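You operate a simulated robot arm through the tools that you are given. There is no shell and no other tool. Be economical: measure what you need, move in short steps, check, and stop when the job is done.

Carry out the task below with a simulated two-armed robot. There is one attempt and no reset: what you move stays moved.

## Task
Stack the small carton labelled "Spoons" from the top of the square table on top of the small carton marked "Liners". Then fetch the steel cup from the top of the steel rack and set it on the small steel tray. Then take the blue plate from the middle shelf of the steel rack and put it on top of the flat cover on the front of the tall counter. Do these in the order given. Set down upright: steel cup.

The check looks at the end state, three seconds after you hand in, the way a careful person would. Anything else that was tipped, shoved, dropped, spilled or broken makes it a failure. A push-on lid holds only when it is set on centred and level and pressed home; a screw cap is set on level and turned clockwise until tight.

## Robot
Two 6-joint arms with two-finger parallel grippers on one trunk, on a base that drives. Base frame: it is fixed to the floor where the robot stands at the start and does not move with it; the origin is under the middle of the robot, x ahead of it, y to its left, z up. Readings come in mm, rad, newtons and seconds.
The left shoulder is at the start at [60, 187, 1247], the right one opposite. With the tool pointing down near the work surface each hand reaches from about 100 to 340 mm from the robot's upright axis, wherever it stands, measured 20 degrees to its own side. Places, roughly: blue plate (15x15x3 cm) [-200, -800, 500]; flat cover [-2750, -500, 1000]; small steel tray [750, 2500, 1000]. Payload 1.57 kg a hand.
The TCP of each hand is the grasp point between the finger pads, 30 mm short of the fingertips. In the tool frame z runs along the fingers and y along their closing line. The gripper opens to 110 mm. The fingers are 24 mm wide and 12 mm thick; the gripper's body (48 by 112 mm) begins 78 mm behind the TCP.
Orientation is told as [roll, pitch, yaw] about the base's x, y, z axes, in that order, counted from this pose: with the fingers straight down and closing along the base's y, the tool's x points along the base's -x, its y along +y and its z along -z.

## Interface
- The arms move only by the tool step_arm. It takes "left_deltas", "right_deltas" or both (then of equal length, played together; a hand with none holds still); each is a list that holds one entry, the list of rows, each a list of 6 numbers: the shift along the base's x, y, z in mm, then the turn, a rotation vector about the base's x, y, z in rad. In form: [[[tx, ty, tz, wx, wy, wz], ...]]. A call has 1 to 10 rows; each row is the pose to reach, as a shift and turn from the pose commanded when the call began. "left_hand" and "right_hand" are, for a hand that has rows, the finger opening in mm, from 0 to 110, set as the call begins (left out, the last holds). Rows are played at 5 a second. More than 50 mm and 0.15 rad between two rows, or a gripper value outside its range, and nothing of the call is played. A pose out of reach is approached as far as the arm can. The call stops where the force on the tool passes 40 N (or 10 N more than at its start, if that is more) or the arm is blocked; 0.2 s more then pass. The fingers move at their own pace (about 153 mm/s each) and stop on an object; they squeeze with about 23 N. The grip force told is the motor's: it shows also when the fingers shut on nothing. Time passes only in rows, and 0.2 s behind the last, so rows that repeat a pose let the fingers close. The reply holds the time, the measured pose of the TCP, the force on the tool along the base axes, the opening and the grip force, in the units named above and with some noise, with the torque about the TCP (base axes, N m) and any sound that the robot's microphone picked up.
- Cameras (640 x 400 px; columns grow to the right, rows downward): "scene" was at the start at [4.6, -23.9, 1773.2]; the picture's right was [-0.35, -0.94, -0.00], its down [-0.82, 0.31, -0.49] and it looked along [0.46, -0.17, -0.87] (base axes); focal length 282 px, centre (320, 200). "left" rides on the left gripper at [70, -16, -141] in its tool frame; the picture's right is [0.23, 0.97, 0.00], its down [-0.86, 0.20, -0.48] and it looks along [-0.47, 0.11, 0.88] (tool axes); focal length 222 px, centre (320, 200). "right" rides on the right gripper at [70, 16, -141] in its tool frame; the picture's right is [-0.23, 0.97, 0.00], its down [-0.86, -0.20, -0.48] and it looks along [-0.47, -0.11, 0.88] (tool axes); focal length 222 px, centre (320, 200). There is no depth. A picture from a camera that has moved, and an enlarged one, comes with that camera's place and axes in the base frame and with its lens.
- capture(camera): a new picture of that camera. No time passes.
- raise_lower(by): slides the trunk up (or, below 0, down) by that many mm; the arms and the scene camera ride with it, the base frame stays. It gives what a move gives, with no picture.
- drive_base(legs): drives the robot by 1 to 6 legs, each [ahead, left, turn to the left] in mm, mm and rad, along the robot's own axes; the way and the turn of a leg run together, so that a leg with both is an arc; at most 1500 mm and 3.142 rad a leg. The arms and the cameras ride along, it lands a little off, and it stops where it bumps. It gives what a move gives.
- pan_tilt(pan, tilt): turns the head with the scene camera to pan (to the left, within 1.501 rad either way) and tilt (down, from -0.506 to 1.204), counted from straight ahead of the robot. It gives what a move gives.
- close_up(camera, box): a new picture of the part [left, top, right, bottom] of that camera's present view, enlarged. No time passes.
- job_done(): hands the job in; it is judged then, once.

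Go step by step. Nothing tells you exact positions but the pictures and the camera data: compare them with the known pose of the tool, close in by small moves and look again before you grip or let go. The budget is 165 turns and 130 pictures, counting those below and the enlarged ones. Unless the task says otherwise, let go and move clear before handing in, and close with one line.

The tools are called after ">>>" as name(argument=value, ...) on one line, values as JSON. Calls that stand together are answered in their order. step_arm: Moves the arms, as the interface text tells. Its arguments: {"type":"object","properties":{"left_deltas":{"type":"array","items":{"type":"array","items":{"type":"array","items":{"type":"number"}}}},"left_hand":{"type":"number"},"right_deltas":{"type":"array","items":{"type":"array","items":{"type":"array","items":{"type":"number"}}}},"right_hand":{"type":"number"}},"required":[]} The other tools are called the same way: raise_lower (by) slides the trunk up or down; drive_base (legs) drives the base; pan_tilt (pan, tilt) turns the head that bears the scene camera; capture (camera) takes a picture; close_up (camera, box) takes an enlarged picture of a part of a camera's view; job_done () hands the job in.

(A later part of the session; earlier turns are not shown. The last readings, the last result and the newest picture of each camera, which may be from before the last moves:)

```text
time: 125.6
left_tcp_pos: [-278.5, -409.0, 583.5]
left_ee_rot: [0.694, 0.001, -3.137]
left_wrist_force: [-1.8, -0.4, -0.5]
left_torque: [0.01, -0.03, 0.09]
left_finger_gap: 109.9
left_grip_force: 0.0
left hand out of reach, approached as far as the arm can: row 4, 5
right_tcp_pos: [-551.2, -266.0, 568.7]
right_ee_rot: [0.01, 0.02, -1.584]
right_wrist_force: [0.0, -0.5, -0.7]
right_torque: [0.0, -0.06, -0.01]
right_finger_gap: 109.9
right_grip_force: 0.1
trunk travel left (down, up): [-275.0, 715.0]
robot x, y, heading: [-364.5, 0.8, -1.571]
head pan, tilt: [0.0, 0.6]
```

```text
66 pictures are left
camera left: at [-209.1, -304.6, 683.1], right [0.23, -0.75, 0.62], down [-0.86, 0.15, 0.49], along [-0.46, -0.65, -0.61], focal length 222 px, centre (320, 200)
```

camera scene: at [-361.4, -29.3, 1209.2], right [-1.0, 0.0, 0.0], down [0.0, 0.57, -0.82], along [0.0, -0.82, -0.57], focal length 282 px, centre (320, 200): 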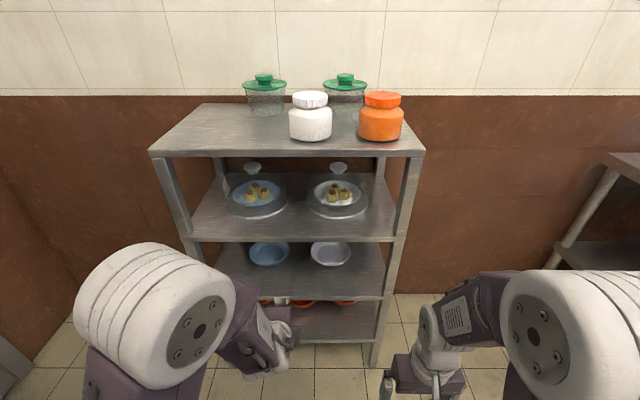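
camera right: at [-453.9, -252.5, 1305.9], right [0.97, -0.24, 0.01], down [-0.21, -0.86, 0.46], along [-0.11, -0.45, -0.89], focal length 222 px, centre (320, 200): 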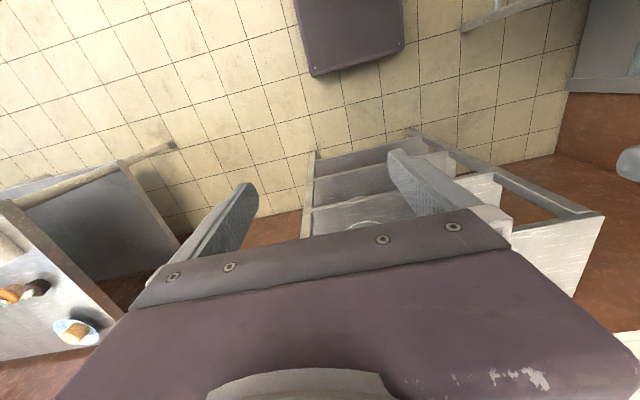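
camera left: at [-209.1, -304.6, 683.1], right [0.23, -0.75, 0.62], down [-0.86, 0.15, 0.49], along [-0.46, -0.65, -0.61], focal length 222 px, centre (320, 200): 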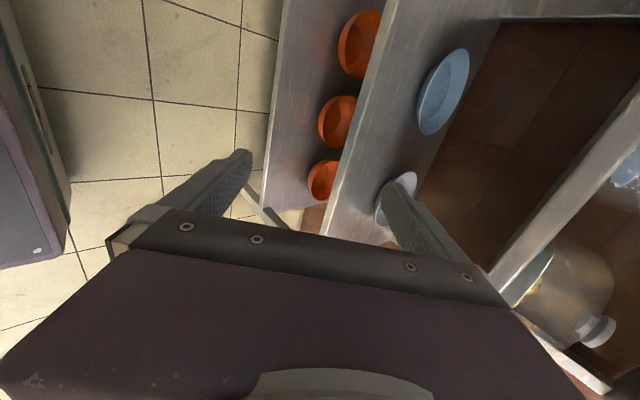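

>>> close_up(camera="left", box=[370, 30, 490, 230])

>>> close_up(camera="scene", box=[220, 220, 380, 290])

```text
2.00 times, centred on (430, 130) of left
camera zoom: at [-209.1, -304.6, 683.1], right [0.23, -0.75, 0.62], down [-0.86, 0.15, 0.49], along [-0.46, -0.65, -0.61], focal length 444 px, centre (100, 340)
```

zoom: 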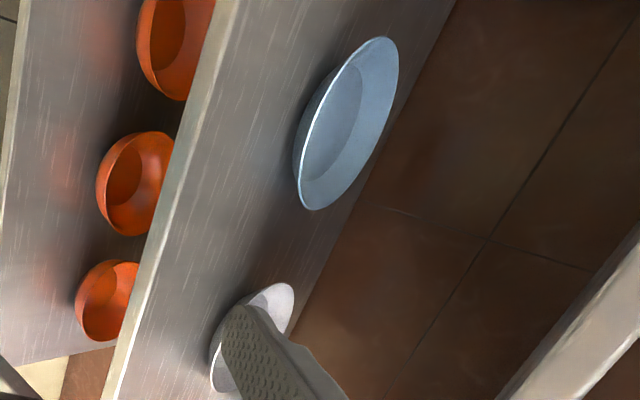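

```text
4.00 times, centred on (300, 255) of scene
camera zoom: at [-361.4, -29.3, 1209.2], right [-1.0, 0.0, 0.0], down [0.0, 0.57, -0.82], along [0.0, -0.82, -0.57], focal length 1128 px, centre (400, -20)
```

zoom: 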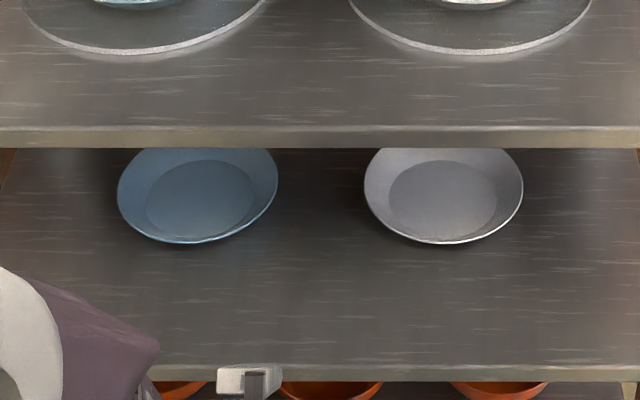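

The plate has a flared wall at about 48°, which matches the hand's tilt. I'll line up in x, narrow the fingers, and drive closer.

>>> step_arm(left_deltas=[[[20, -10, -10, 0, 0, 0], [45, -20, -20, 0, 0, 0], [70, -30, -25, 0, 0, 0], [95, -30, -30, 0, 0, 0], [95, -30, -30, 0, 0, 0]]], left_hand=40)

>>> drive_base(legs=[[150, 0, 0]])

>>> capture(camera="left")

>>> capture(camera="scene")

```text
time: 126.8
left_tcp_pos: [-210.4, -443.8, 565.7]
left_ee_rot: [0.693, 0.015, -3.124]
left_wrist_force: [0.8, -0.6, 0.4]
left_torque: [0.02, 0.0, 0.01]
left_finger_gap: 40.1
left_grip_force: 0.0
left hand out of reach, approached as far as the arm can: row 3, 4, 5
right_tcp_pos: [-552.2, -266.1, 568.8]
right_ee_rot: [0.009, 0.019, -1.583]
right_wrist_force: [-0.8, -0.4, 0.0]
right_torque: [0.04, -0.02, 0.0]
right_finger_gap: 110.2
right_grip_force: 0.1
trunk travel left (down, up): [-275.0, 715.0]
robot x, y, heading: [-363.3, 1.2, -1.568]
head pan, tilt: [0.0, 0.6]
```

```text
time: 128.2
left_tcp_pos: [-210.9, -598.4, 565.8]
left_ee_rot: [0.693, 0.016, -3.127]
left_wrist_force: [0.7, 0.9, 0.3]
left_torque: [0.01, 0.04, 0.02]
left_finger_gap: 39.9
left_grip_force: 0.1
right_tcp_pos: [-551.8, -419.9, 568.8]
right_ee_rot: [0.008, 0.019, -1.585]
right_wrist_force: [0.8, 0.7, 0.4]
right_torque: [-0.01, 0.0, 0.02]
right_finger_gap: 110.2
right_grip_force: 0.0
trunk travel left (down, up): [-275.0, 715.0]
robot x, y, heading: [-363.7, -149.8, -1.564]
head pan, tilt: [0.0, 0.6]
```

```text
63 pictures are left
camera left: at [-144.9, -493.6, 665.4], right [0.23, -0.75, 0.63], down [-0.87, 0.14, 0.48], along [-0.45, -0.65, -0.61], focal length 222 px, centre (320, 200)
```

left: 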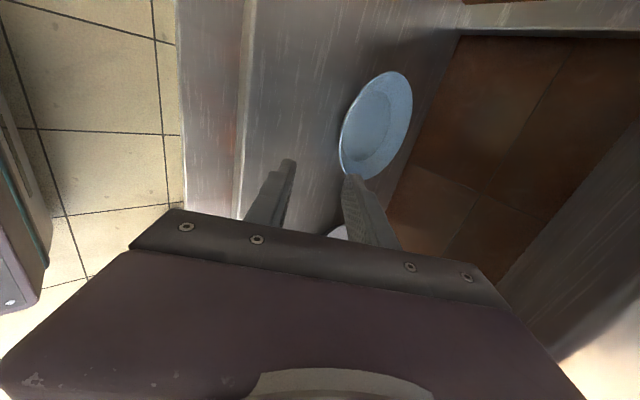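

```text
62 pictures are left
camera scene: at [-360.6, -182.3, 1209.2], right [-1.0, 0.0, 0.0], down [0.0, 0.57, -0.82], along [0.0, -0.82, -0.57], focal length 282 px, centre (320, 200)
```

scene: 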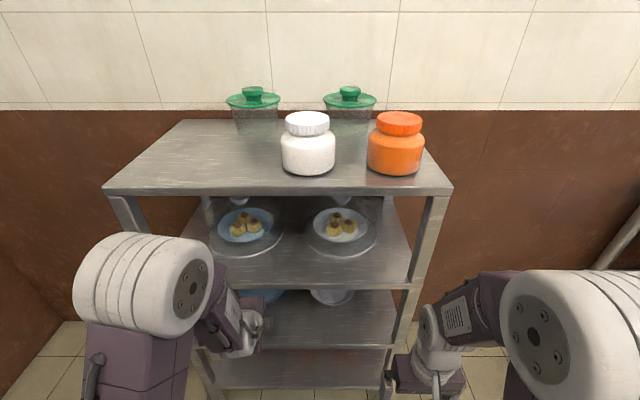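

I'll nudge the base 33 mm left so the hand lines up with the plate, then probe forward and down toward the near rim.

>>> drive_base(legs=[[0, 33, 0]])

>>> step_arm(left_deltas=[[[0, -20, -15, 0, 0, 0], [0, -40, -30, 0, 0, 0], [0, -55, -40, 0, 0, 0]]], left_hand=28)

>>> capture(camera="left")

```text
time: 129.0
left_tcp_pos: [-176.9, -597.5, 565.9]
left_ee_rot: [0.693, 0.015, -3.126]
left_wrist_force: [0.8, 0.2, 0.5]
left_torque: [0.02, -0.04, -0.03]
left_finger_gap: 39.8
left_grip_force: 0.2
right_tcp_pos: [-519.2, -419.1, 568.9]
right_ee_rot: [0.008, 0.02, -1.583]
right_wrist_force: [0.1, -0.2, -0.3]
right_torque: [0.0, 0.04, -0.03]
right_finger_gap: 109.9
right_grip_force: 0.0
trunk travel left (down, up): [-275.0, 715.0]
robot x, y, heading: [-330.2, -154.9, -1.574]
head pan, tilt: [0.0, 0.6]
```

```text
time: 129.8
left_tcp_pos: [-178.0, -652.1, 527.0]
left_ee_rot: [0.69, 0.022, -3.121]
left_wrist_force: [0.0, -0.3, 0.4]
left_torque: [0.0, 0.01, -0.04]
left_finger_gap: 28.0
left_grip_force: 0.0
right_tcp_pos: [-516.7, -418.4, 568.7]
right_ee_rot: [0.008, 0.018, -1.584]
right_wrist_force: [0.3, 0.8, 0.2]
right_torque: [-0.01, 0.0, -0.01]
right_finger_gap: 110.0
right_grip_force: 0.1
trunk travel left (down, up): [-275.0, 715.0]
robot x, y, heading: [-331.6, -152.0, -1.57]
head pan, tilt: [0.0, 0.6]
```

```text
61 pictures are left
camera left: at [-114.6, -548.7, 627.2], right [0.23, -0.75, 0.63], down [-0.87, 0.13, 0.48], along [-0.44, -0.65, -0.62], focal length 222 px, centre (320, 200)
```

left: 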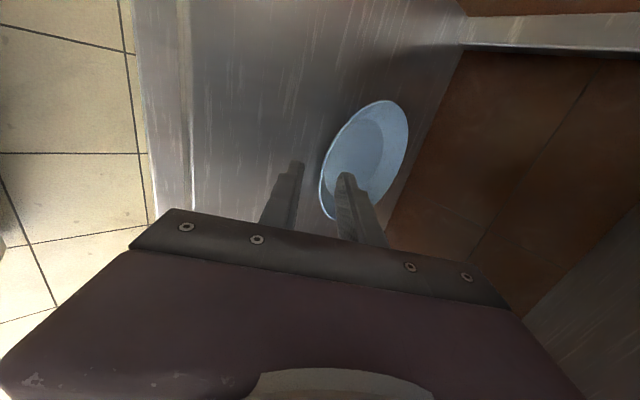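

>>> close_up(camera="left", box=[240, 80, 430, 230])

```text
2.67 times, centred on (335, 155) of left
camera zoom: at [-114.6, -548.7, 627.2], right [0.23, -0.75, 0.63], down [-0.87, 0.13, 0.48], along [-0.44, -0.65, -0.62], focal length 592 px, centre (280, 320)
```

zoom: 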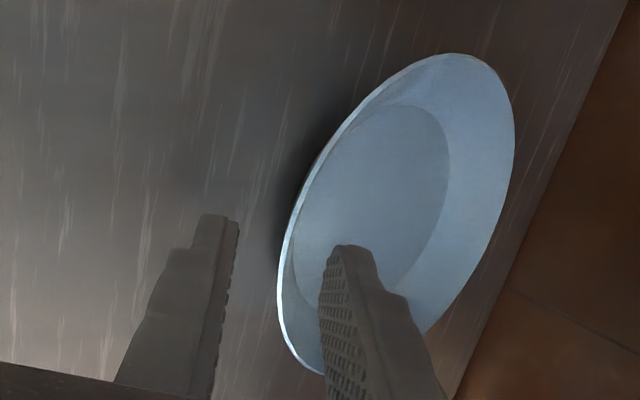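

The rim falls neatly between the fingers if I advance along them. I'll narrow the gap and advance gently, watching for shelf contact.

>>> step_arm(left_deltas=[[[0, -4, 3, 0, 0, 0], [0, -12, -6, 0, 0, 0], [0, -20, -16, 0, 0, 0], [0, -22.5, -19, 0, 0, 0], [0, -25, -22, 0, 0, 0]]], left_hand=20)

>>> close_up(camera="left", box=[240, 80, 430, 230])

```text
time: 131.0
left_tcp_pos: [-178.7, -679.6, 505.3]
left_ee_rot: [0.691, 0.022, -3.121]
left_wrist_force: [0.4, -0.1, 0.7]
left_torque: [-0.02, -0.02, 0.01]
left_finger_gap: 20.1
left_grip_force: 0.0
right_tcp_pos: [-517.5, -419.0, 567.7]
right_ee_rot: [0.01, 0.02, -1.585]
right_wrist_force: [0.0, -0.6, -0.2]
right_torque: [0.01, 0.01, 0.0]
right_finger_gap: 110.3
right_grip_force: 0.0
trunk travel left (down, up): [-275.0, 715.0]
robot x, y, heading: [-327.5, -151.9, -1.566]
head pan, tilt: [0.0, 0.6]
```

```text
2.67 times, centred on (335, 155) of left
camera zoom: at [-114.9, -574.0, 605.8], right [0.23, -0.75, 0.63], down [-0.87, 0.13, 0.48], along [-0.44, -0.65, -0.62], focal length 592 px, centre (280, 320)
```

zoom: 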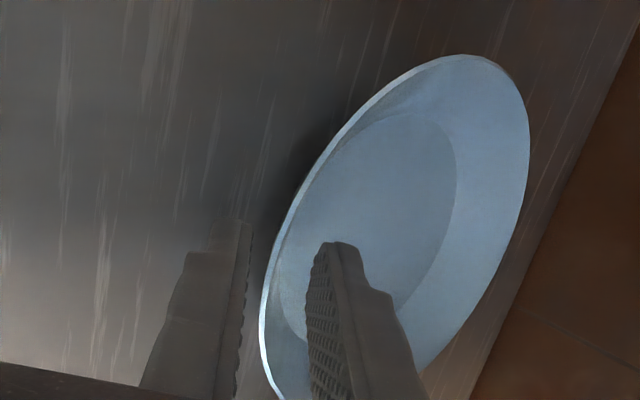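

>>> step_arm(left_deltas=[[[0, -0.7, -0.8, 0, 0, 0], [0, -1.3, -1.5, 0, 0, 0], [0, -2, -2.3, 0, 0, 0], [0, -2.6, -3.1, 0, 0, 0]]])

```text
time: 132.0
left_tcp_pos: [-179.8, -680.7, 502.9]
left_ee_rot: [0.69, 0.021, -3.12]
left_wrist_force: [-0.4, 0.5, -0.5]
left_torque: [0.01, 0.0, 0.0]
left_finger_gap: 20.2
left_grip_force: 0.2
left hand out of reach, approached as far as the arm can: row 3
right_tcp_pos: [-517.3, -419.5, 568.4]
right_ee_rot: [0.009, 0.019, -1.585]
right_wrist_force: [0.5, 0.4, 0.4]
right_torque: [0.02, 0.0, -0.01]
right_finger_gap: 110.4
right_grip_force: 0.1
trunk travel left (down, up): [-275.0, 715.0]
robot x, y, heading: [-329.1, -154.3, -1.575]
head pan, tilt: [0.0, 0.6]
```

>>> step_arm(left_deltas=[[[0, -0.7, -0.8, 0, 0, 0], [0, -1.3, -1.5, 0, 0, 0], [0, -2, -2.3, 0, 0, 0], [0, -2.6, -3.1, 0, 0, 0]]])

>>> capture(camera="left")

```text
time: 133.0
left_tcp_pos: [-180.5, -683.0, 499.3]
left_ee_rot: [0.691, 0.025, -3.118]
left_wrist_force: [-0.1, -0.3, -0.5]
left_torque: [0.02, -0.01, 0.02]
left_finger_gap: 20.1
left_grip_force: 0.1
left hand out of reach, approached as far as the arm can: row 4
right_tcp_pos: [-516.6, -419.4, 567.7]
right_ee_rot: [0.009, 0.019, -1.584]
right_wrist_force: [-0.4, 0.2, -0.1]
right_torque: [0.02, 0.01, 0.03]
right_finger_gap: 110.0
right_grip_force: 0.2
trunk travel left (down, up): [-275.0, 715.0]
robot x, y, heading: [-332.8, -150.3, -1.567]
head pan, tilt: [0.0, 0.6]
```

```text
58 pictures are left
camera left: at [-115.6, -578.8, 599.3], right [0.23, -0.75, 0.63], down [-0.87, 0.13, 0.48], along [-0.44, -0.65, -0.62], focal length 222 px, centre (320, 200)
```

left: 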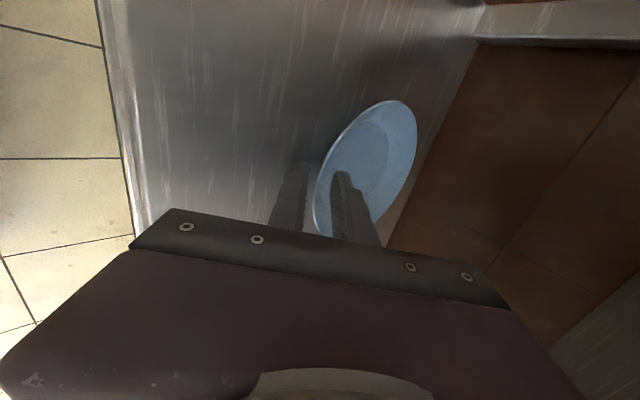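

>>> close_up(camera="left", box=[260, 110, 400, 240])

```text
3.08 times, centred on (330, 175) of left
camera zoom: at [-115.6, -578.8, 599.3], right [0.23, -0.75, 0.63], down [-0.87, 0.13, 0.48], along [-0.44, -0.65, -0.62], focal length 684 px, centre (289, 277)
```

zoom: 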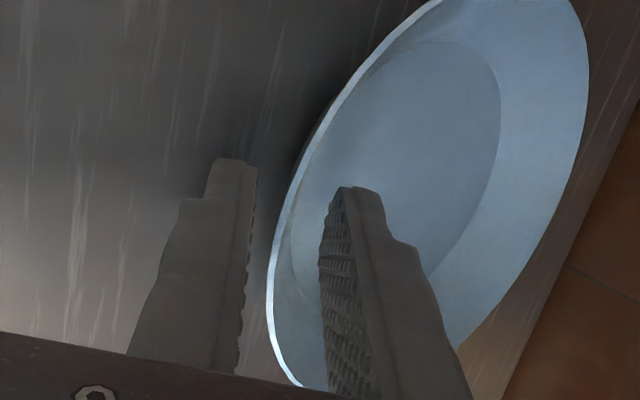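

The rim is about 11 mm inside the fingertips now. A few mm more, then close.

>>> step_arm(left_deltas=[[[0, -1, -1.5, 0, 0, 0], [0, -2, -3, 0, 0, 0], [0, -3, -4, 0, 0, 0], [0, -3.5, -5, 0, 0, 0]]])

```text
time: 134.0
left_tcp_pos: [-180.3, -683.3, 496.4]
left_ee_rot: [0.697, 0.023, -3.12]
left_wrist_force: [5.8, 18.5, 23.7]
left_torque: [0.62, 0.08, -0.18]
left_finger_gap: 19.7
left_grip_force: 0.1
right_tcp_pos: [-519.1, -416.8, 570.5]
right_ee_rot: [0.009, 0.016, -1.584]
right_wrist_force: [-0.2, 0.8, 0.9]
right_torque: [-0.03, 0.01, 0.01]
right_finger_gap: 110.0
right_grip_force: 0.1
trunk travel left (down, up): [-275.0, 715.0]
robot x, y, heading: [-329.7, -151.6, -1.574]
head pan, tilt: [0.0, 0.6]
```

Contact: I'll back off 2–3 mm and close gently.

>>> step_arm(left_deltas=[[[0, 2, 3, 0, 0, 0], [0, 2, 3, 0, 0, 0]]])

>>> step_arm(left_deltas=[[[0, 0, 0, 0, 0, 0], [0, 0, 0, 0, 0, 0], [0, 0, 0, 0, 0, 0]]], left_hand=0)

>>> close_up(camera="left", box=[260, 90, 430, 240])

```text
time: 134.6
left_tcp_pos: [-180.0, -684.6, 496.6]
left_ee_rot: [0.694, 0.024, -3.121]
left_wrist_force: [4.1, 3.0, 5.0]
left_torque: [0.09, -0.12, -0.03]
left_finger_gap: 19.1
left_grip_force: 0.0
right_tcp_pos: [-517.2, -418.3, 568.4]
right_ee_rot: [0.009, 0.018, -1.584]
right_wrist_force: [-1.1, 0.5, 0.3]
right_torque: [0.0, -0.04, 0.02]
right_finger_gap: 109.9
right_grip_force: 0.1
trunk travel left (down, up): [-275.0, 715.0]
robot x, y, heading: [-329.8, -154.0, -1.574]
head pan, tilt: [0.0, 0.6]
```

```text
time: 135.4
left_tcp_pos: [-183.0, -684.0, 498.0]
left_ee_rot: [0.691, 0.022, -3.122]
left_wrist_force: [-0.6, -2.8, 5.9]
left_torque: [-0.58, 0.13, -0.1]
left_finger_gap: 4.3
left_grip_force: 23.1
right_tcp_pos: [-518.9, -417.7, 567.8]
right_ee_rot: [0.008, 0.015, -1.584]
right_wrist_force: [0.1, 0.2, -0.5]
right_torque: [-0.03, -0.01, 0.01]
right_finger_gap: 110.2
right_grip_force: 0.0
trunk travel left (down, up): [-275.0, 715.0]
robot x, y, heading: [-323.7, -152.0, -1.57]
head pan, tilt: [0.0, 0.6]
```

```text
2.67 times, centred on (345, 165) of left
camera zoom: at [-117.4, -580.1, 597.2], right [0.23, -0.74, 0.63], down [-0.87, 0.13, 0.48], along [-0.44, -0.65, -0.62], focal length 592 px, centre (253, 293)
```

zoom: 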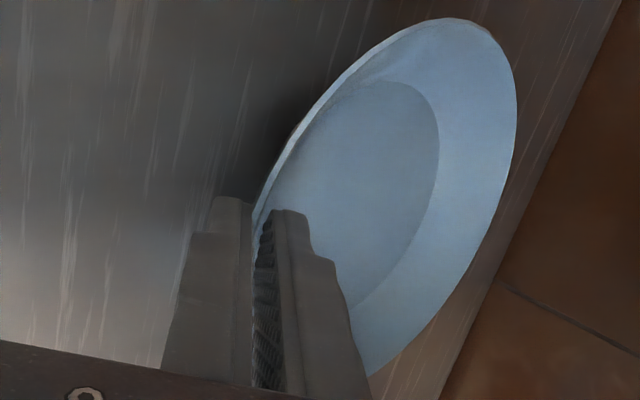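

The wall is pinched (4.3 mm). Test lift by 12 mm.

>>> step_arm(left_deltas=[[[0, 0, 4, 0, 0, 0], [0, 0, 8, 0, 0, 0], [0, 0, 12, 0, 0, 0], [0, 0, 12, 0, 0, 0]]])

>>> close_up(camera="left", box=[260, 90, 430, 240])

```text
time: 136.4
left_tcp_pos: [-180.6, -686.2, 508.4]
left_ee_rot: [0.691, 0.02, -3.122]
left_wrist_force: [0.4, -0.5, -0.9]
left_torque: [0.05, 0.0, -0.03]
left_finger_gap: 3.5
left_grip_force: 22.4
right_tcp_pos: [-519.4, -418.3, 567.5]
right_ee_rot: [0.01, 0.019, -1.585]
right_wrist_force: [0.8, 0.1, 0.4]
right_torque: [0.04, -0.02, 0.0]
right_finger_gap: 109.8
right_grip_force: 0.0
trunk travel left (down, up): [-275.0, 715.0]
robot x, y, heading: [-332.5, -151.5, -1.574]
head pan, tilt: [0.0, 0.6]
```

```text
2.67 times, centred on (345, 165) of left
camera zoom: at [-115.6, -580.5, 609.0], right [0.23, -0.75, 0.63], down [-0.87, 0.14, 0.48], along [-0.44, -0.65, -0.62], focal length 592 px, centre (253, 293)
```

zoom: 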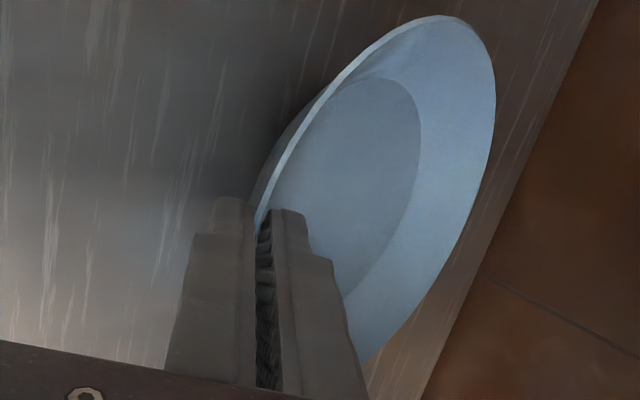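

>>> step_arm(left_deltas=[[[0, 0, 10, 0, 0, 0], [0, 0, 20, 0, 0, 0], [0, 0, 30, 0, 0, 0], [0, 0, 30, 0, 0, 0]]])

>>> close_up(camera="left", box=[260, 90, 430, 240])

>>> capture(camera="scene")

```text
time: 137.2
left_tcp_pos: [-178.2, -673.8, 529.4]
left_ee_rot: [0.663, 0.018, -3.128]
left_wrist_force: [0.4, 2.8, -11.1]
left_torque: [-1.36, 0.13, -0.08]
left_finger_gap: 3.4
left_grip_force: 22.9
right_tcp_pos: [-518.0, -417.7, 569.5]
right_ee_rot: [0.011, 0.019, -1.586]
right_wrist_force: [-0.8, 0.1, -0.4]
right_torque: [-0.01, 0.02, 0.02]
right_finger_gap: 110.0
right_grip_force: 0.0
trunk travel left (down, up): [-275.0, 715.0]
robot x, y, heading: [-330.8, -152.2, -1.573]
head pan, tilt: [0.0, 0.6]
stopped in row 4 (left hand): the force on the tool passed its limit (the readings are from after the stop); the commanded pose is now the measured one
```

```text
2.67 times, centred on (345, 165) of left
camera zoom: at [-113.1, -572.2, 633.0], right [0.23, -0.76, 0.6], down [-0.87, 0.12, 0.48], along [-0.45, -0.63, -0.63], focal length 592 px, centre (253, 293)
```

zoom: 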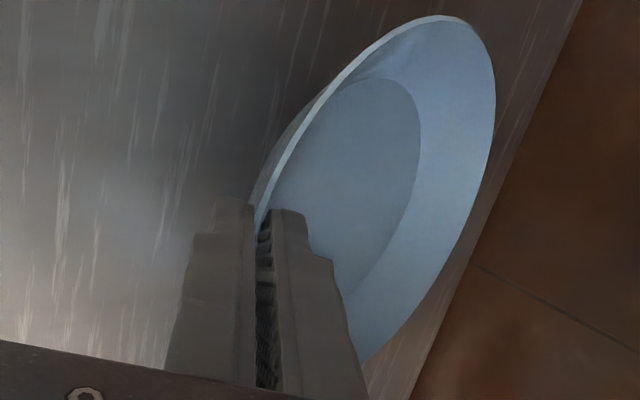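

```text
53 pictures are left
camera scene: at [-326.1, -180.7, 1210.0], right [-1.0, 0.0, 0.0], down [0.0, 0.57, -0.82], along [0.0, -0.82, -0.57], focal length 282 px, centre (320, 200)
```

scene: 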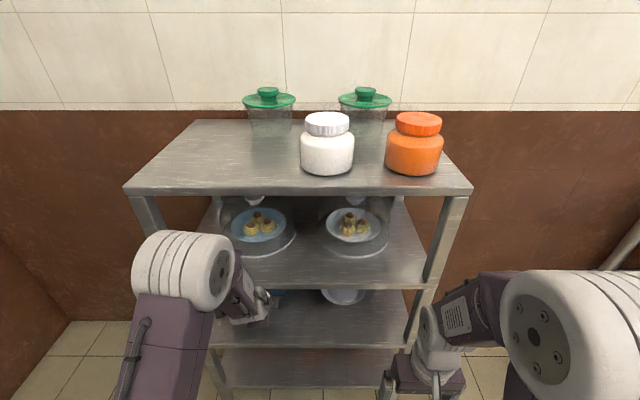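

The hand touched the shelf above, but the plate is held firm. I'll lower 10 mm and back straight out.

>>> step_arm(left_deltas=[[[0, 0, -5, 0, 0, 0], [0, 2, -10, 0, 0, 0]]])

>>> drive_base(legs=[[-60, 0, 0]])

>>> drive_base(legs=[[-240, 0, 0]])

>>> capture(camera="scene")

>>> capture(camera="left")

```text
time: 137.8
left_tcp_pos: [-180.8, -672.8, 520.7]
left_ee_rot: [0.672, 0.017, -3.128]
left_wrist_force: [0.9, 0.1, -0.8]
left_torque: [0.03, 0.04, -0.03]
left_finger_gap: 3.3
left_grip_force: 23.2
right_tcp_pos: [-517.8, -417.8, 568.3]
right_ee_rot: [0.009, 0.019, -1.584]
right_wrist_force: [-0.3, 0.3, -0.3]
right_torque: [0.02, 0.03, -0.01]
right_finger_gap: 109.9
right_grip_force: 0.1
trunk travel left (down, up): [-275.0, 715.0]
robot x, y, heading: [-328.8, -152.2, -1.575]
head pan, tilt: [0.0, 0.6]
```

```text
time: 138.8
left_tcp_pos: [-180.2, -611.7, 521.5]
left_ee_rot: [0.67, 0.018, -3.128]
left_wrist_force: [-0.3, 0.1, 0.3]
left_torque: [0.05, 0.02, -0.05]
left_finger_gap: 3.7
left_grip_force: 22.9
right_tcp_pos: [-518.6, -356.2, 569.0]
right_ee_rot: [0.009, 0.016, -1.585]
right_wrist_force: [-0.1, 0.1, -0.1]
right_torque: [0.0, -0.01, 0.02]
right_finger_gap: 109.8
right_grip_force: 0.1
trunk travel left (down, up): [-275.0, 715.0]
robot x, y, heading: [-329.1, -93.3, -1.572]
head pan, tilt: [0.0, 0.6]
```

```text
time: 140.6
left_tcp_pos: [-178.6, -367.5, 522.0]
left_ee_rot: [0.671, 0.018, -3.124]
left_wrist_force: [0.3, 0.6, -1.2]
left_torque: [0.05, -0.02, 0.02]
left_finger_gap: 3.1
left_grip_force: 22.9
right_tcp_pos: [-517.9, -111.7, 568.1]
right_ee_rot: [0.009, 0.018, -1.582]
right_wrist_force: [-0.3, 0.4, -0.5]
right_torque: [0.04, 0.0, 0.0]
right_finger_gap: 110.1
right_grip_force: 0.0
trunk travel left (down, up): [-275.0, 715.0]
robot x, y, heading: [-330.1, 155.3, -1.566]
head pan, tilt: [0.0, 0.6]
```

```text
52 pictures are left
camera scene: at [-327.3, 125.3, 1209.2], right [-1.0, 0.0, 0.0], down [0.0, 0.56, -0.83], along [0.0, -0.83, -0.56], focal length 282 px, centre (320, 200)
```

scene: 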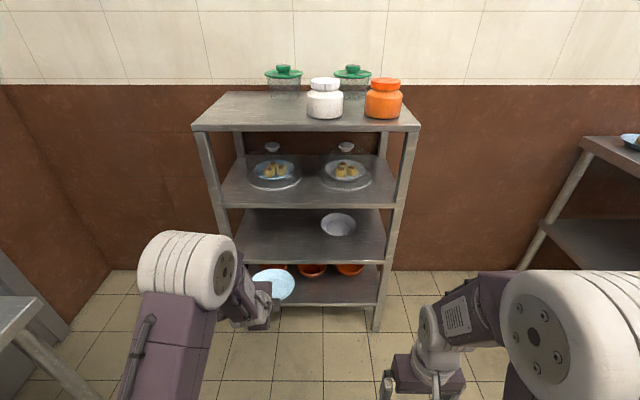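

```text
51 pictures are left
camera left: at [-113.7, -265.0, 623.9], right [0.23, -0.76, 0.61], down [-0.87, 0.13, 0.48], along [-0.44, -0.64, -0.63], focal length 222 px, centre (320, 200)
```

left: 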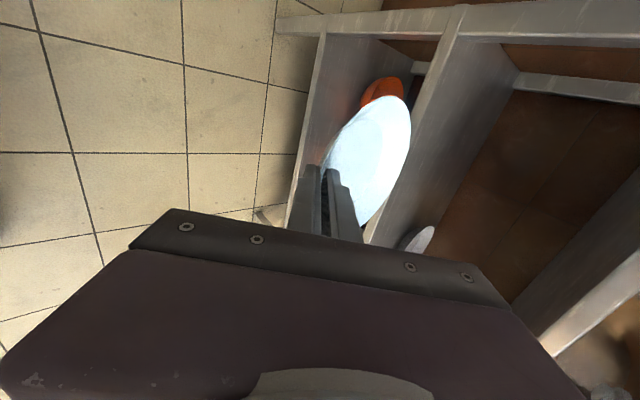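

The plate is out and steady. I'll raise the trunk, back off a bit, turn right to face -x, and look for the tall counter.

>>> raise_lower(by=400)

>>> raise_lower(by=180)

>>> drive_base(legs=[[-150, 0, 0], [0, 0, -1.571]])

>>> pan_tilt(pan=0.1, tilt=0.4)

>>> capture(camera="scene")

```text
time: 144.4
left_tcp_pos: [-179.1, -367.1, 921.6]
left_ee_rot: [0.67, 0.018, -3.124]
left_wrist_force: [-0.8, -0.4, -0.5]
left_torque: [0.05, 0.03, -0.01]
left_finger_gap: 2.9
left_grip_force: 23.7
right_tcp_pos: [-517.7, -113.4, 968.7]
right_ee_rot: [0.01, 0.018, -1.584]
right_wrist_force: [1.4, -0.5, -0.2]
right_torque: [0.01, 0.0, 0.01]
right_finger_gap: 109.9
right_grip_force: 0.0
trunk travel left (down, up): [-675.0, 315.0]
robot x, y, heading: [-331.1, 151.2, -1.568]
head pan, tilt: [0.0, 0.6]
```

```text
time: 146.4
left_tcp_pos: [-177.4, -368.0, 1100.6]
left_ee_rot: [0.67, 0.017, -3.124]
left_wrist_force: [0.0, -0.1, -1.4]
left_torque: [0.05, 0.0, -0.01]
left_finger_gap: 3.3
left_grip_force: 23.0
right_tcp_pos: [-517.3, -112.4, 1148.4]
right_ee_rot: [0.008, 0.02, -1.583]
right_wrist_force: [0.5, 1.4, 0.3]
right_torque: [0.01, -0.01, 0.03]
right_finger_gap: 110.1
right_grip_force: 0.0
trunk travel left (down, up): [-855.0, 135.0]
robot x, y, heading: [-329.5, 152.4, -1.565]
head pan, tilt: [0.0, 0.6]
```

```text
time: 151.7
left_tcp_pos: [-854.3, 154.0, 1102.3]
left_ee_rot: [0.67, 0.017, 1.576]
left_wrist_force: [0.0, 0.2, 0.4]
left_torque: [0.02, -0.08, 0.0]
left_finger_gap: 3.5
left_grip_force: 23.2
right_tcp_pos: [-593.4, 491.2, 1148.6]
right_ee_rot: [0.008, 0.02, 3.121]
right_wrist_force: [0.4, 0.5, -0.4]
right_torque: [0.01, -0.01, 0.0]
right_finger_gap: 110.2
right_grip_force: 0.0
trunk travel left (down, up): [-855.0, 135.0]
robot x, y, heading: [-330.9, 301.7, 3.133]
head pan, tilt: [0.0, 0.6]
```

```text
time: 152.4
left_tcp_pos: [-853.1, 153.5, 1100.8]
left_ee_rot: [0.67, 0.016, 1.578]
left_wrist_force: [-0.2, 0.3, -1.1]
left_torque: [0.0, -0.07, 0.0]
left_finger_gap: 3.4
left_grip_force: 22.8
right_tcp_pos: [-595.6, 491.5, 1147.5]
right_ee_rot: [0.009, 0.02, 3.12]
right_wrist_force: [0.1, -0.1, -0.1]
right_torque: [0.0, -0.01, 0.0]
right_finger_gap: 109.9
right_grip_force: 0.0
trunk travel left (down, up): [-855.0, 135.0]
robot x, y, heading: [-332.8, 298.1, 3.139]
head pan, tilt: [0.099, 0.4]
```

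```text
50 pictures are left
camera scene: at [-360.6, 291.7, 1807.4], right [-0.09, 1.0, 0.0], down [0.39, 0.04, -0.92], along [-0.92, -0.09, -0.39], focal length 282 px, centre (320, 200)
```

scene: 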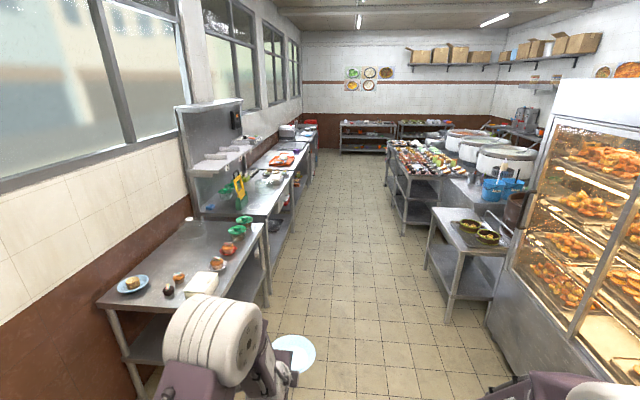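

>>> close_up(camera="scene", box=[170, 90, 340, 250])

```text
2.50 times, centred on (255, 170) of scene
camera zoom: at [-360.6, 291.7, 1807.4], right [-0.09, 1.0, 0.0], down [0.39, 0.04, -0.92], along [-0.92, -0.09, -0.39], focal length 705 px, centre (482, 275)
```

zoom: 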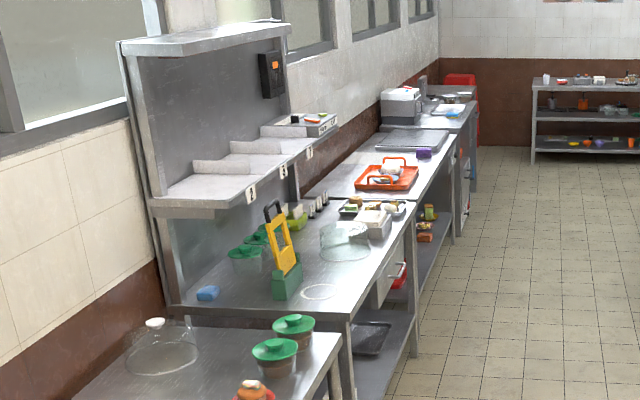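

The glass item near (-2786, -467) matches the flat cover. I'll drive along the aisle to there, stay clear of the counters, and then turn to face it.

>>> drive_base(legs=[[1000, -200, 0], [1200, -80, 0]])

>>> pan_tilt(pan=0.9, tilt=0.6)

>>> capture(camera="scene")

```text
time: 163.1
left_tcp_pos: [-3004.0, 490.5, 1102.0]
left_ee_rot: [0.671, 0.018, 1.562]
left_wrist_force: [-0.7, 0.0, -0.2]
left_torque: [0.03, -0.04, 0.0]
left_finger_gap: 3.0
left_grip_force: 22.7
right_tcp_pos: [-2740.3, 823.0, 1148.6]
right_ee_rot: [0.009, 0.018, 3.103]
right_wrist_force: [0.0, 0.2, -0.4]
right_torque: [0.01, 0.0, 0.0]
right_finger_gap: 110.2
right_grip_force: 0.1
trunk travel left (down, up): [-855.0, 135.0]
robot x, y, heading: [-2479.0, 625.2, 3.118]
head pan, tilt: [0.099, 0.4]
```

```text
time: 164.3
left_tcp_pos: [-3002.8, 492.4, 1100.5]
left_ee_rot: [0.669, 0.018, 1.561]
left_wrist_force: [0.8, 0.1, -1.1]
left_torque: [0.0, -0.04, 0.02]
left_finger_gap: 3.0
left_grip_force: 23.0
right_tcp_pos: [-2740.1, 823.8, 1148.3]
right_ee_rot: [0.008, 0.019, 3.104]
right_wrist_force: [-0.4, -0.7, 0.3]
right_torque: [0.03, 0.01, -0.01]
right_finger_gap: 109.8
right_grip_force: 0.1
trunk travel left (down, up): [-855.0, 135.0]
robot x, y, heading: [-2479.3, 629.5, 3.119]
head pan, tilt: [0.901, 0.6]
```

```text
48 pictures are left
camera scene: at [-2472.7, 558.4, 1789.2], right [-0.77, 0.64, 0.0], down [0.36, 0.43, -0.83], along [-0.53, -0.63, -0.56], focal length 282 px, centre (320, 200)
```

scene: 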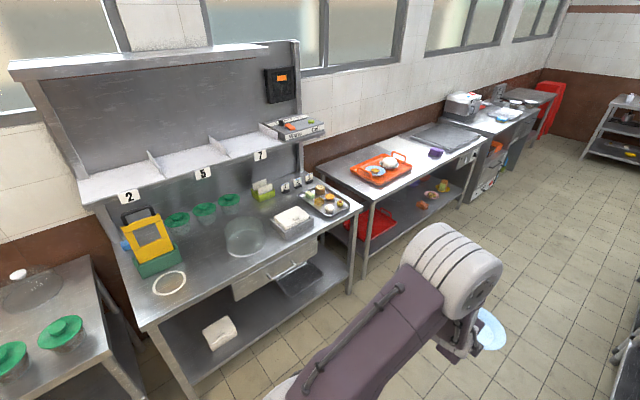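

>>> close_up(camera="scene", box=[110, 160, 370, 320])

```text
2.46 times, centred on (240, 240) of scene
camera zoom: at [-2472.7, 558.4, 1789.2], right [-0.77, 0.64, 0.0], down [0.36, 0.43, -0.83], along [-0.53, -0.63, -0.56], focal length 694 px, centre (517, 102)
```

zoom: 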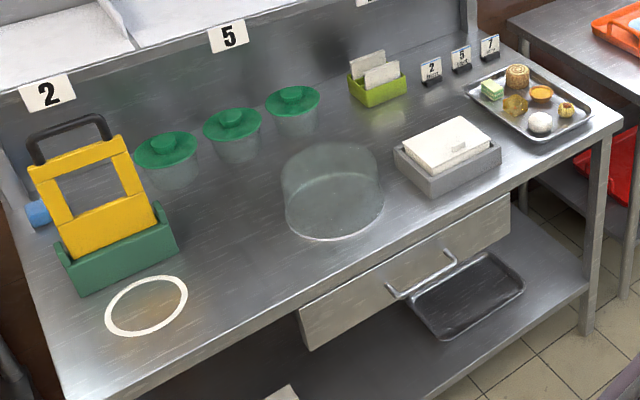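

The flat glass cover stands at about (-2858, -492) with its top near z 907. I'll turn to face it, strafe into line, and approach.

>>> drive_base(legs=[[0, 0, 1.592], [0, -510, 0], [350, 0, 0]])

>>> pan_tilt(pan=0.25, tilt=0.85)

>>> capture(camera="scene")

>>> capture(camera="left")

```text
time: 173.0
left_tcp_pos: [-2832.7, -255.3, 1103.4]
left_ee_rot: [0.673, 0.018, -3.135]
left_wrist_force: [0.5, 0.5, -0.8]
left_torque: [0.02, 0.0, -0.04]
left_finger_gap: 3.2
left_grip_force: 23.2
right_tcp_pos: [-3167.9, 1.1, 1149.0]
right_ee_rot: [0.009, 0.018, -1.592]
right_wrist_force: [0.1, 1.0, 0.1]
right_torque: [-0.02, 0.04, 0.0]
right_finger_gap: 110.2
right_grip_force: 0.1
trunk travel left (down, up): [-855.0, 135.0]
robot x, y, heading: [-2983.0, 263.8, -1.578]
head pan, tilt: [0.901, 0.6]
```

```text
time: 174.1
left_tcp_pos: [-2832.4, -256.8, 1100.5]
left_ee_rot: [0.671, 0.018, -3.135]
left_wrist_force: [1.0, -0.1, -1.4]
left_torque: [0.08, -0.03, 0.01]
left_finger_gap: 3.1
left_grip_force: 22.9
right_tcp_pos: [-3168.7, 1.1, 1148.5]
right_ee_rot: [0.009, 0.019, -1.592]
right_wrist_force: [0.2, -0.4, -0.1]
right_torque: [-0.01, 0.02, 0.02]
right_finger_gap: 110.3
right_grip_force: 0.2
trunk travel left (down, up): [-855.0, 135.0]
robot x, y, heading: [-2978.3, 263.3, -1.572]
head pan, tilt: [0.25, 0.85]
```

```text
46 pictures are left
camera scene: at [-2957.0, 248.7, 1768.4], right [-0.97, -0.24, 0.0], down [-0.18, 0.73, -0.66], along [0.16, -0.64, -0.75], focal length 282 px, centre (320, 200)
```

scene: 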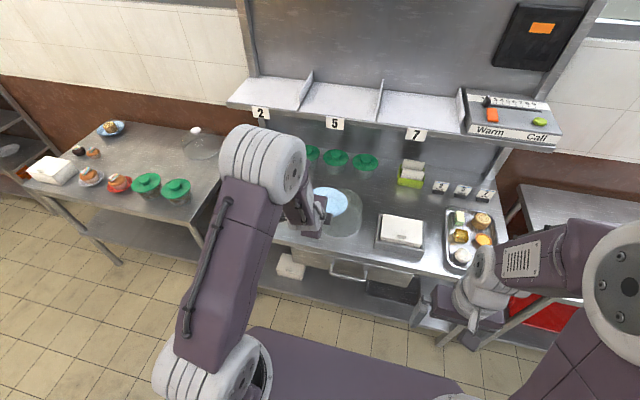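

```text
45 pictures are left
camera left: at [-2766.4, -155.8, 1203.8], right [0.22, -0.76, 0.61], down [-0.86, 0.13, 0.48], along [-0.45, -0.63, -0.63], focal length 222 px, centre (320, 200)
```

left: 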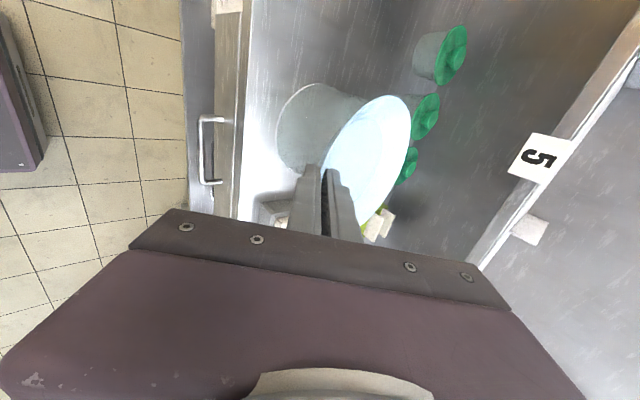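

>>> close_up(camera="scene", box=[260, 130, 440, 270])

>>> close_up(camera="left", box=[220, 50, 460, 230])

```text
2.86 times, centred on (350, 200) of scene
camera zoom: at [-2957.0, 248.7, 1768.4], right [-0.97, -0.24, 0.0], down [-0.18, 0.73, -0.66], along [0.16, -0.64, -0.75], focal length 806 px, centre (234, 200)
```

zoom: 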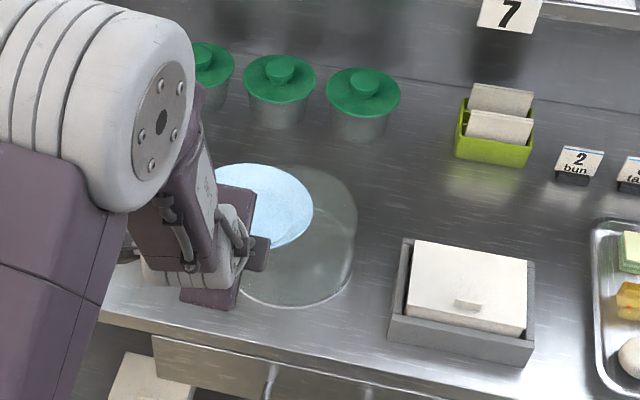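

```text
2.22 times, centred on (340, 140) of left
camera zoom: at [-2766.4, -155.8, 1203.8], right [0.22, -0.76, 0.61], down [-0.86, 0.13, 0.48], along [-0.45, -0.63, -0.63], focal length 494 px, centre (276, 333)
```

zoom: 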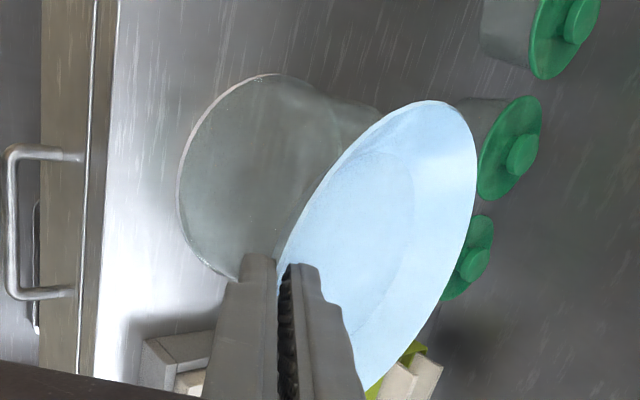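

The plate droops about 4–5° at the far side, so I'll tilt the hand up to level it, then move the base to bring it above the cover.

>>> step_arm(left_deltas=[[[0, 0, 0, -0.03, 0, 0], [0, -3, 0, -0.06, 0, 0], [0, -6, 0, -0.08, 0, 0]]])

>>> drive_base(legs=[[140, -25, 0]])

>>> capture(camera="left")

>>> close_up(camera="scene", box=[230, 130, 410, 290])

```text
time: 174.9
left_tcp_pos: [-2835.5, -264.1, 1102.1]
left_ee_rot: [0.747, 0.025, -3.125]
left_wrist_force: [0.0, 0.1, -0.8]
left_torque: [0.08, 0.0, 0.01]
left_finger_gap: 3.3
left_grip_force: 23.0
right_tcp_pos: [-3168.7, 0.7, 1148.6]
right_ee_rot: [0.011, 0.02, -1.592]
right_wrist_force: [-0.2, -0.3, -0.3]
right_torque: [-0.01, -0.01, -0.01]
right_finger_gap: 110.0
right_grip_force: 0.0
trunk travel left (down, up): [-855.0, 135.0]
robot x, y, heading: [-2978.2, 262.6, -1.577]
head pan, tilt: [0.25, 0.85]
```

```text
time: 176.2
left_tcp_pos: [-2861.6, -404.6, 1101.9]
left_ee_rot: [0.751, 0.026, -3.126]
left_wrist_force: [0.6, 0.1, -0.3]
left_torque: [0.06, 0.03, 0.0]
left_finger_gap: 3.0
left_grip_force: 23.3
right_tcp_pos: [-3195.8, -138.5, 1149.3]
right_ee_rot: [0.008, 0.017, -1.594]
right_wrist_force: [0.3, 0.9, -0.3]
right_torque: [-0.01, -0.03, 0.02]
right_finger_gap: 110.3
right_grip_force: 0.2
trunk travel left (down, up): [-855.0, 135.0]
robot x, y, heading: [-3005.6, 124.4, -1.577]
head pan, tilt: [0.25, 0.85]
```

```text
42 pictures are left
camera left: at [-2797.2, -293.8, 1196.9], right [0.22, -0.71, 0.67], down [-0.87, 0.17, 0.47], along [-0.44, -0.68, -0.58], focal length 222 px, centre (320, 200)
```

left: 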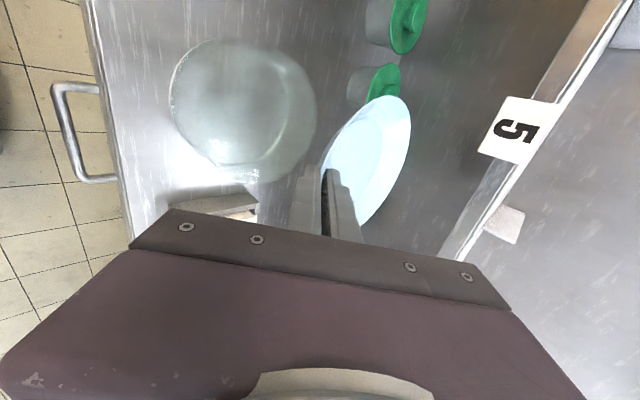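

```text
2.50 times, centred on (320, 210) of scene
camera zoom: at [-2983.0, 110.9, 1768.4], right [-0.97, -0.24, 0.0], down [-0.18, 0.73, -0.66], along [0.16, -0.64, -0.75], focal length 705 px, centre (320, 175)
```

zoom: 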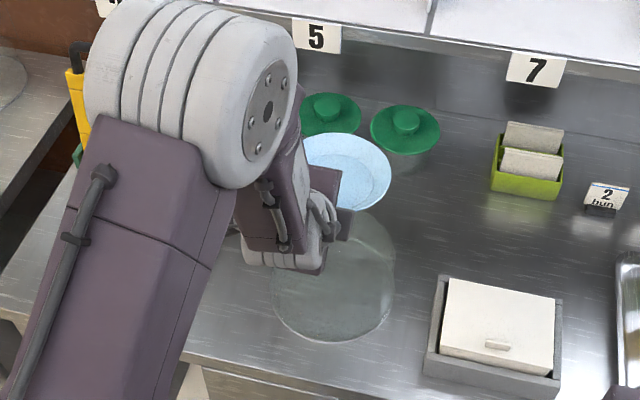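

>>> close_up(camera="left", box=[140, 20, 420, 220])

```text
2.00 times, centred on (280, 120) of left
camera zoom: at [-2797.2, -293.8, 1196.9], right [0.22, -0.71, 0.67], down [-0.87, 0.17, 0.47], along [-0.44, -0.68, -0.58], focal length 444 px, centre (400, 360)
```

zoom: 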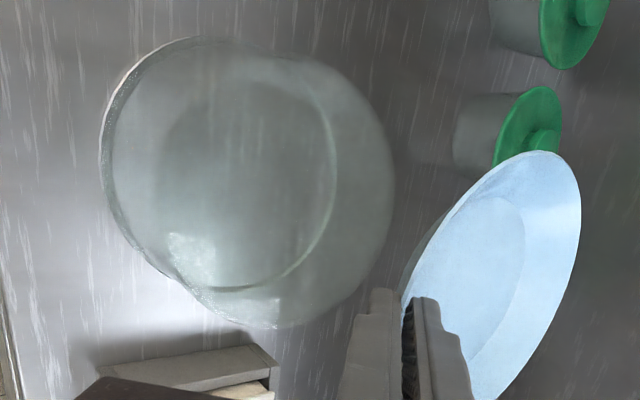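

The plate now looks level. Refined, the cover's centre is about (-2860, -453), with its top near z 953. I'll back up 29 mm and lower the trunk partway.

>>> drive_base(legs=[[-29, 0, 0]])

>>> raise_lower(by=-70)

>>> close_up(camera="left", box=[140, 20, 440, 240])

>>> pan_tilt(pan=0.3, tilt=0.95)

>>> capture(camera="scene")

```text
time: 177.0
left_tcp_pos: [-2863.0, -383.9, 1097.4]
left_ee_rot: [0.742, 0.025, -3.128]
left_wrist_force: [0.4, -1.4, -1.3]
left_torque: [0.09, 0.01, -0.02]
left_finger_gap: 3.0
left_grip_force: 22.7
right_tcp_pos: [-3195.2, -120.0, 1146.9]
right_ee_rot: [0.009, 0.025, -1.595]
right_wrist_force: [0.0, -0.5, 0.4]
right_torque: [0.14, -0.01, 0.0]
right_finger_gap: 110.4
right_grip_force: 0.1
trunk travel left (down, up): [-855.0, 135.0]
robot x, y, heading: [-3009.0, 156.4, -1.574]
head pan, tilt: [0.25, 0.85]
```

```text
time: 178.1
left_tcp_pos: [-2863.2, -377.6, 1032.1]
left_ee_rot: [0.749, 0.024, -3.129]
left_wrist_force: [0.7, -1.1, -0.7]
left_torque: [0.05, 0.0, -0.03]
left_finger_gap: 3.3
left_grip_force: 22.8
right_tcp_pos: [-3195.3, -112.9, 1077.4]
right_ee_rot: [0.008, 0.02, -1.592]
right_wrist_force: [0.1, -0.4, -0.6]
right_torque: [0.0, 0.0, 0.03]
right_finger_gap: 109.7
right_grip_force: 0.1
trunk travel left (down, up): [-785.0, 205.0]
robot x, y, heading: [-3008.8, 150.5, -1.575]
head pan, tilt: [0.25, 0.85]
```

```text
1.82 times, centred on (290, 130) of left
camera zoom: at [-2797.3, -267.7, 1126.0], right [0.22, -0.71, 0.67], down [-0.87, 0.17, 0.47], along [-0.44, -0.68, -0.58], focal length 404 px, centre (374, 327)
```

zoom: 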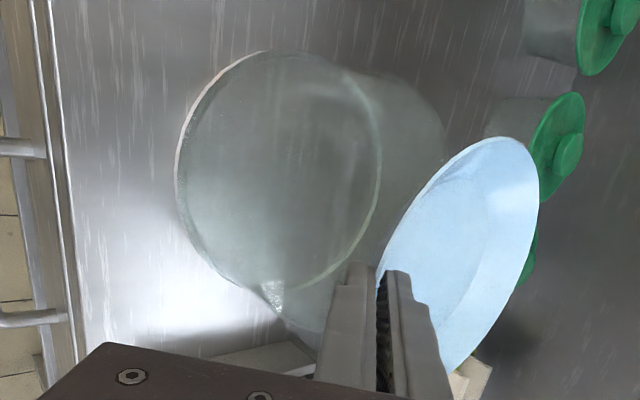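

```text
time: 178.8
left_tcp_pos: [-2862.5, -377.5, 1031.6]
left_ee_rot: [0.749, 0.025, -3.13]
left_wrist_force: [0.3, 0.0, -0.5]
left_torque: [0.03, 0.0, -0.04]
left_finger_gap: 3.1
left_grip_force: 23.4
right_tcp_pos: [-3196.6, -113.1, 1078.1]
right_ee_rot: [0.009, 0.018, -1.593]
right_wrist_force: [-0.1, 0.0, -0.6]
right_torque: [0.01, -0.01, -0.01]
right_finger_gap: 110.2
right_grip_force: 0.1
trunk travel left (down, up): [-785.0, 205.0]
robot x, y, heading: [-3006.2, 152.6, -1.578]
head pan, tilt: [0.3, 0.949]
```

```text
38 pictures are left
camera scene: at [-2981.3, 141.6, 1690.8], right [-0.96, -0.29, 0.0], down [-0.23, 0.78, -0.58], along [0.17, -0.56, -0.81], focal length 282 px, centre (320, 200)
```

scene: 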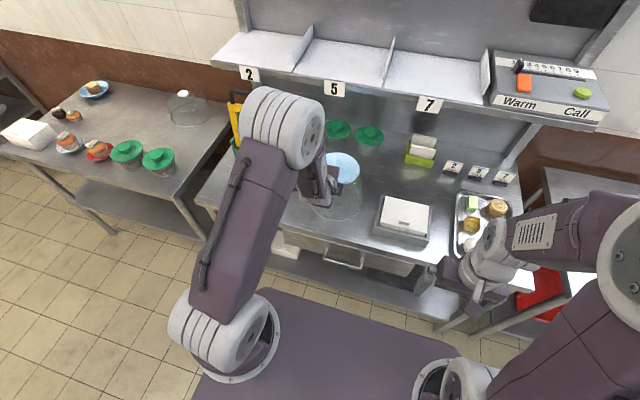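

The plate's centre is within about 10 mm of the cover's centre. I'll shift 9 mm forward, lower further, and look.

>>> step_arm(left_deltas=[[[0, -4, -8, 0, 0, 0], [0, -9, -16, 0, 0, 0], [0, -9, -24, 0, 0, 0]]])

>>> close_up(camera="left", box=[140, 20, 440, 240])

>>> close_up(camera="scene", box=[270, 120, 410, 240])

```text
time: 179.6
left_tcp_pos: [-2864.6, -386.1, 1008.6]
left_ee_rot: [0.748, 0.028, -3.125]
left_wrist_force: [1.0, 0.0, -0.5]
left_torque: [0.05, -0.02, 0.0]
left_finger_gap: 3.2
left_grip_force: 22.8
right_tcp_pos: [-3195.8, -111.8, 1077.8]
right_ee_rot: [0.009, 0.02, -1.594]
right_wrist_force: [-0.2, 0.2, 1.0]
right_torque: [0.01, -0.02, 0.02]
right_finger_gap: 110.1
right_grip_force: 0.1
trunk travel left (down, up): [-785.0, 205.0]
robot x, y, heading: [-3005.2, 152.5, -1.573]
head pan, tilt: [0.3, 0.949]
```

```text
1.82 times, centred on (290, 130) of left
camera zoom: at [-2799.6, -276.6, 1102.0], right [0.22, -0.71, 0.67], down [-0.87, 0.16, 0.46], along [-0.44, -0.68, -0.58], focal length 404 px, centre (374, 327)
```

zoom: 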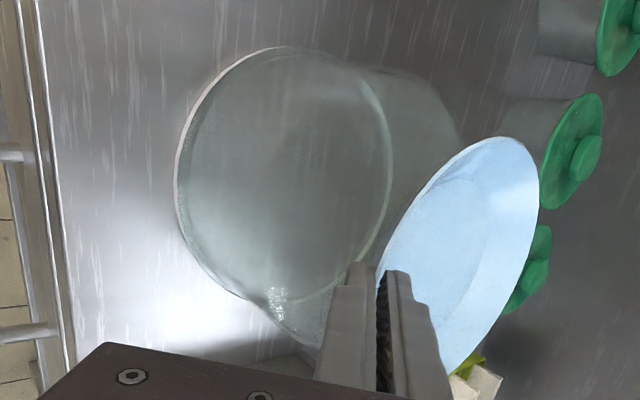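

```text
3.33 times, centred on (340, 180) of scene
camera zoom: at [-2981.3, 142.3, 1690.8], right [-0.96, -0.29, 0.0], down [-0.23, 0.78, -0.58], along [0.17, -0.56, -0.81], focal length 940 px, centre (253, 267)
```

zoom: 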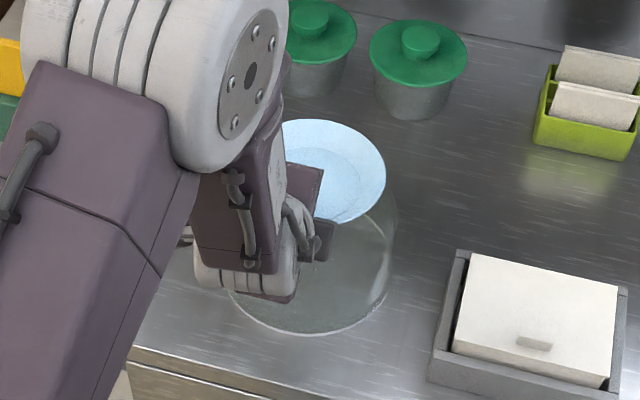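

Alignment confirmed. I'm lowering gently toward contact.

>>> step_arm(left_deltas=[[[0, 0, -4, 0, 0, 0], [0, 0, -8, 0, 0, 0], [0, 0, -12, 0, 0, 0], [0, 0, -15, 0, 0, 0], [0, 0, -18, 0, 0, 0]]])

```text
time: 180.8
left_tcp_pos: [-2864.1, -386.5, 990.9]
left_ee_rot: [0.746, 0.031, -3.12]
left_wrist_force: [-0.6, -0.6, -0.4]
left_torque: [0.04, 0.01, -0.02]
left_finger_gap: 3.2
left_grip_force: 23.2
right_tcp_pos: [-3195.7, -111.7, 1078.9]
right_ee_rot: [0.009, 0.02, -1.594]
right_wrist_force: [-0.4, -0.1, -0.1]
right_torque: [-0.01, -0.02, 0.05]
right_finger_gap: 109.8
right_grip_force: 0.0
trunk travel left (down, up): [-785.0, 205.0]
robot x, y, heading: [-3007.2, 155.1, -1.573]
head pan, tilt: [0.3, 0.949]
```

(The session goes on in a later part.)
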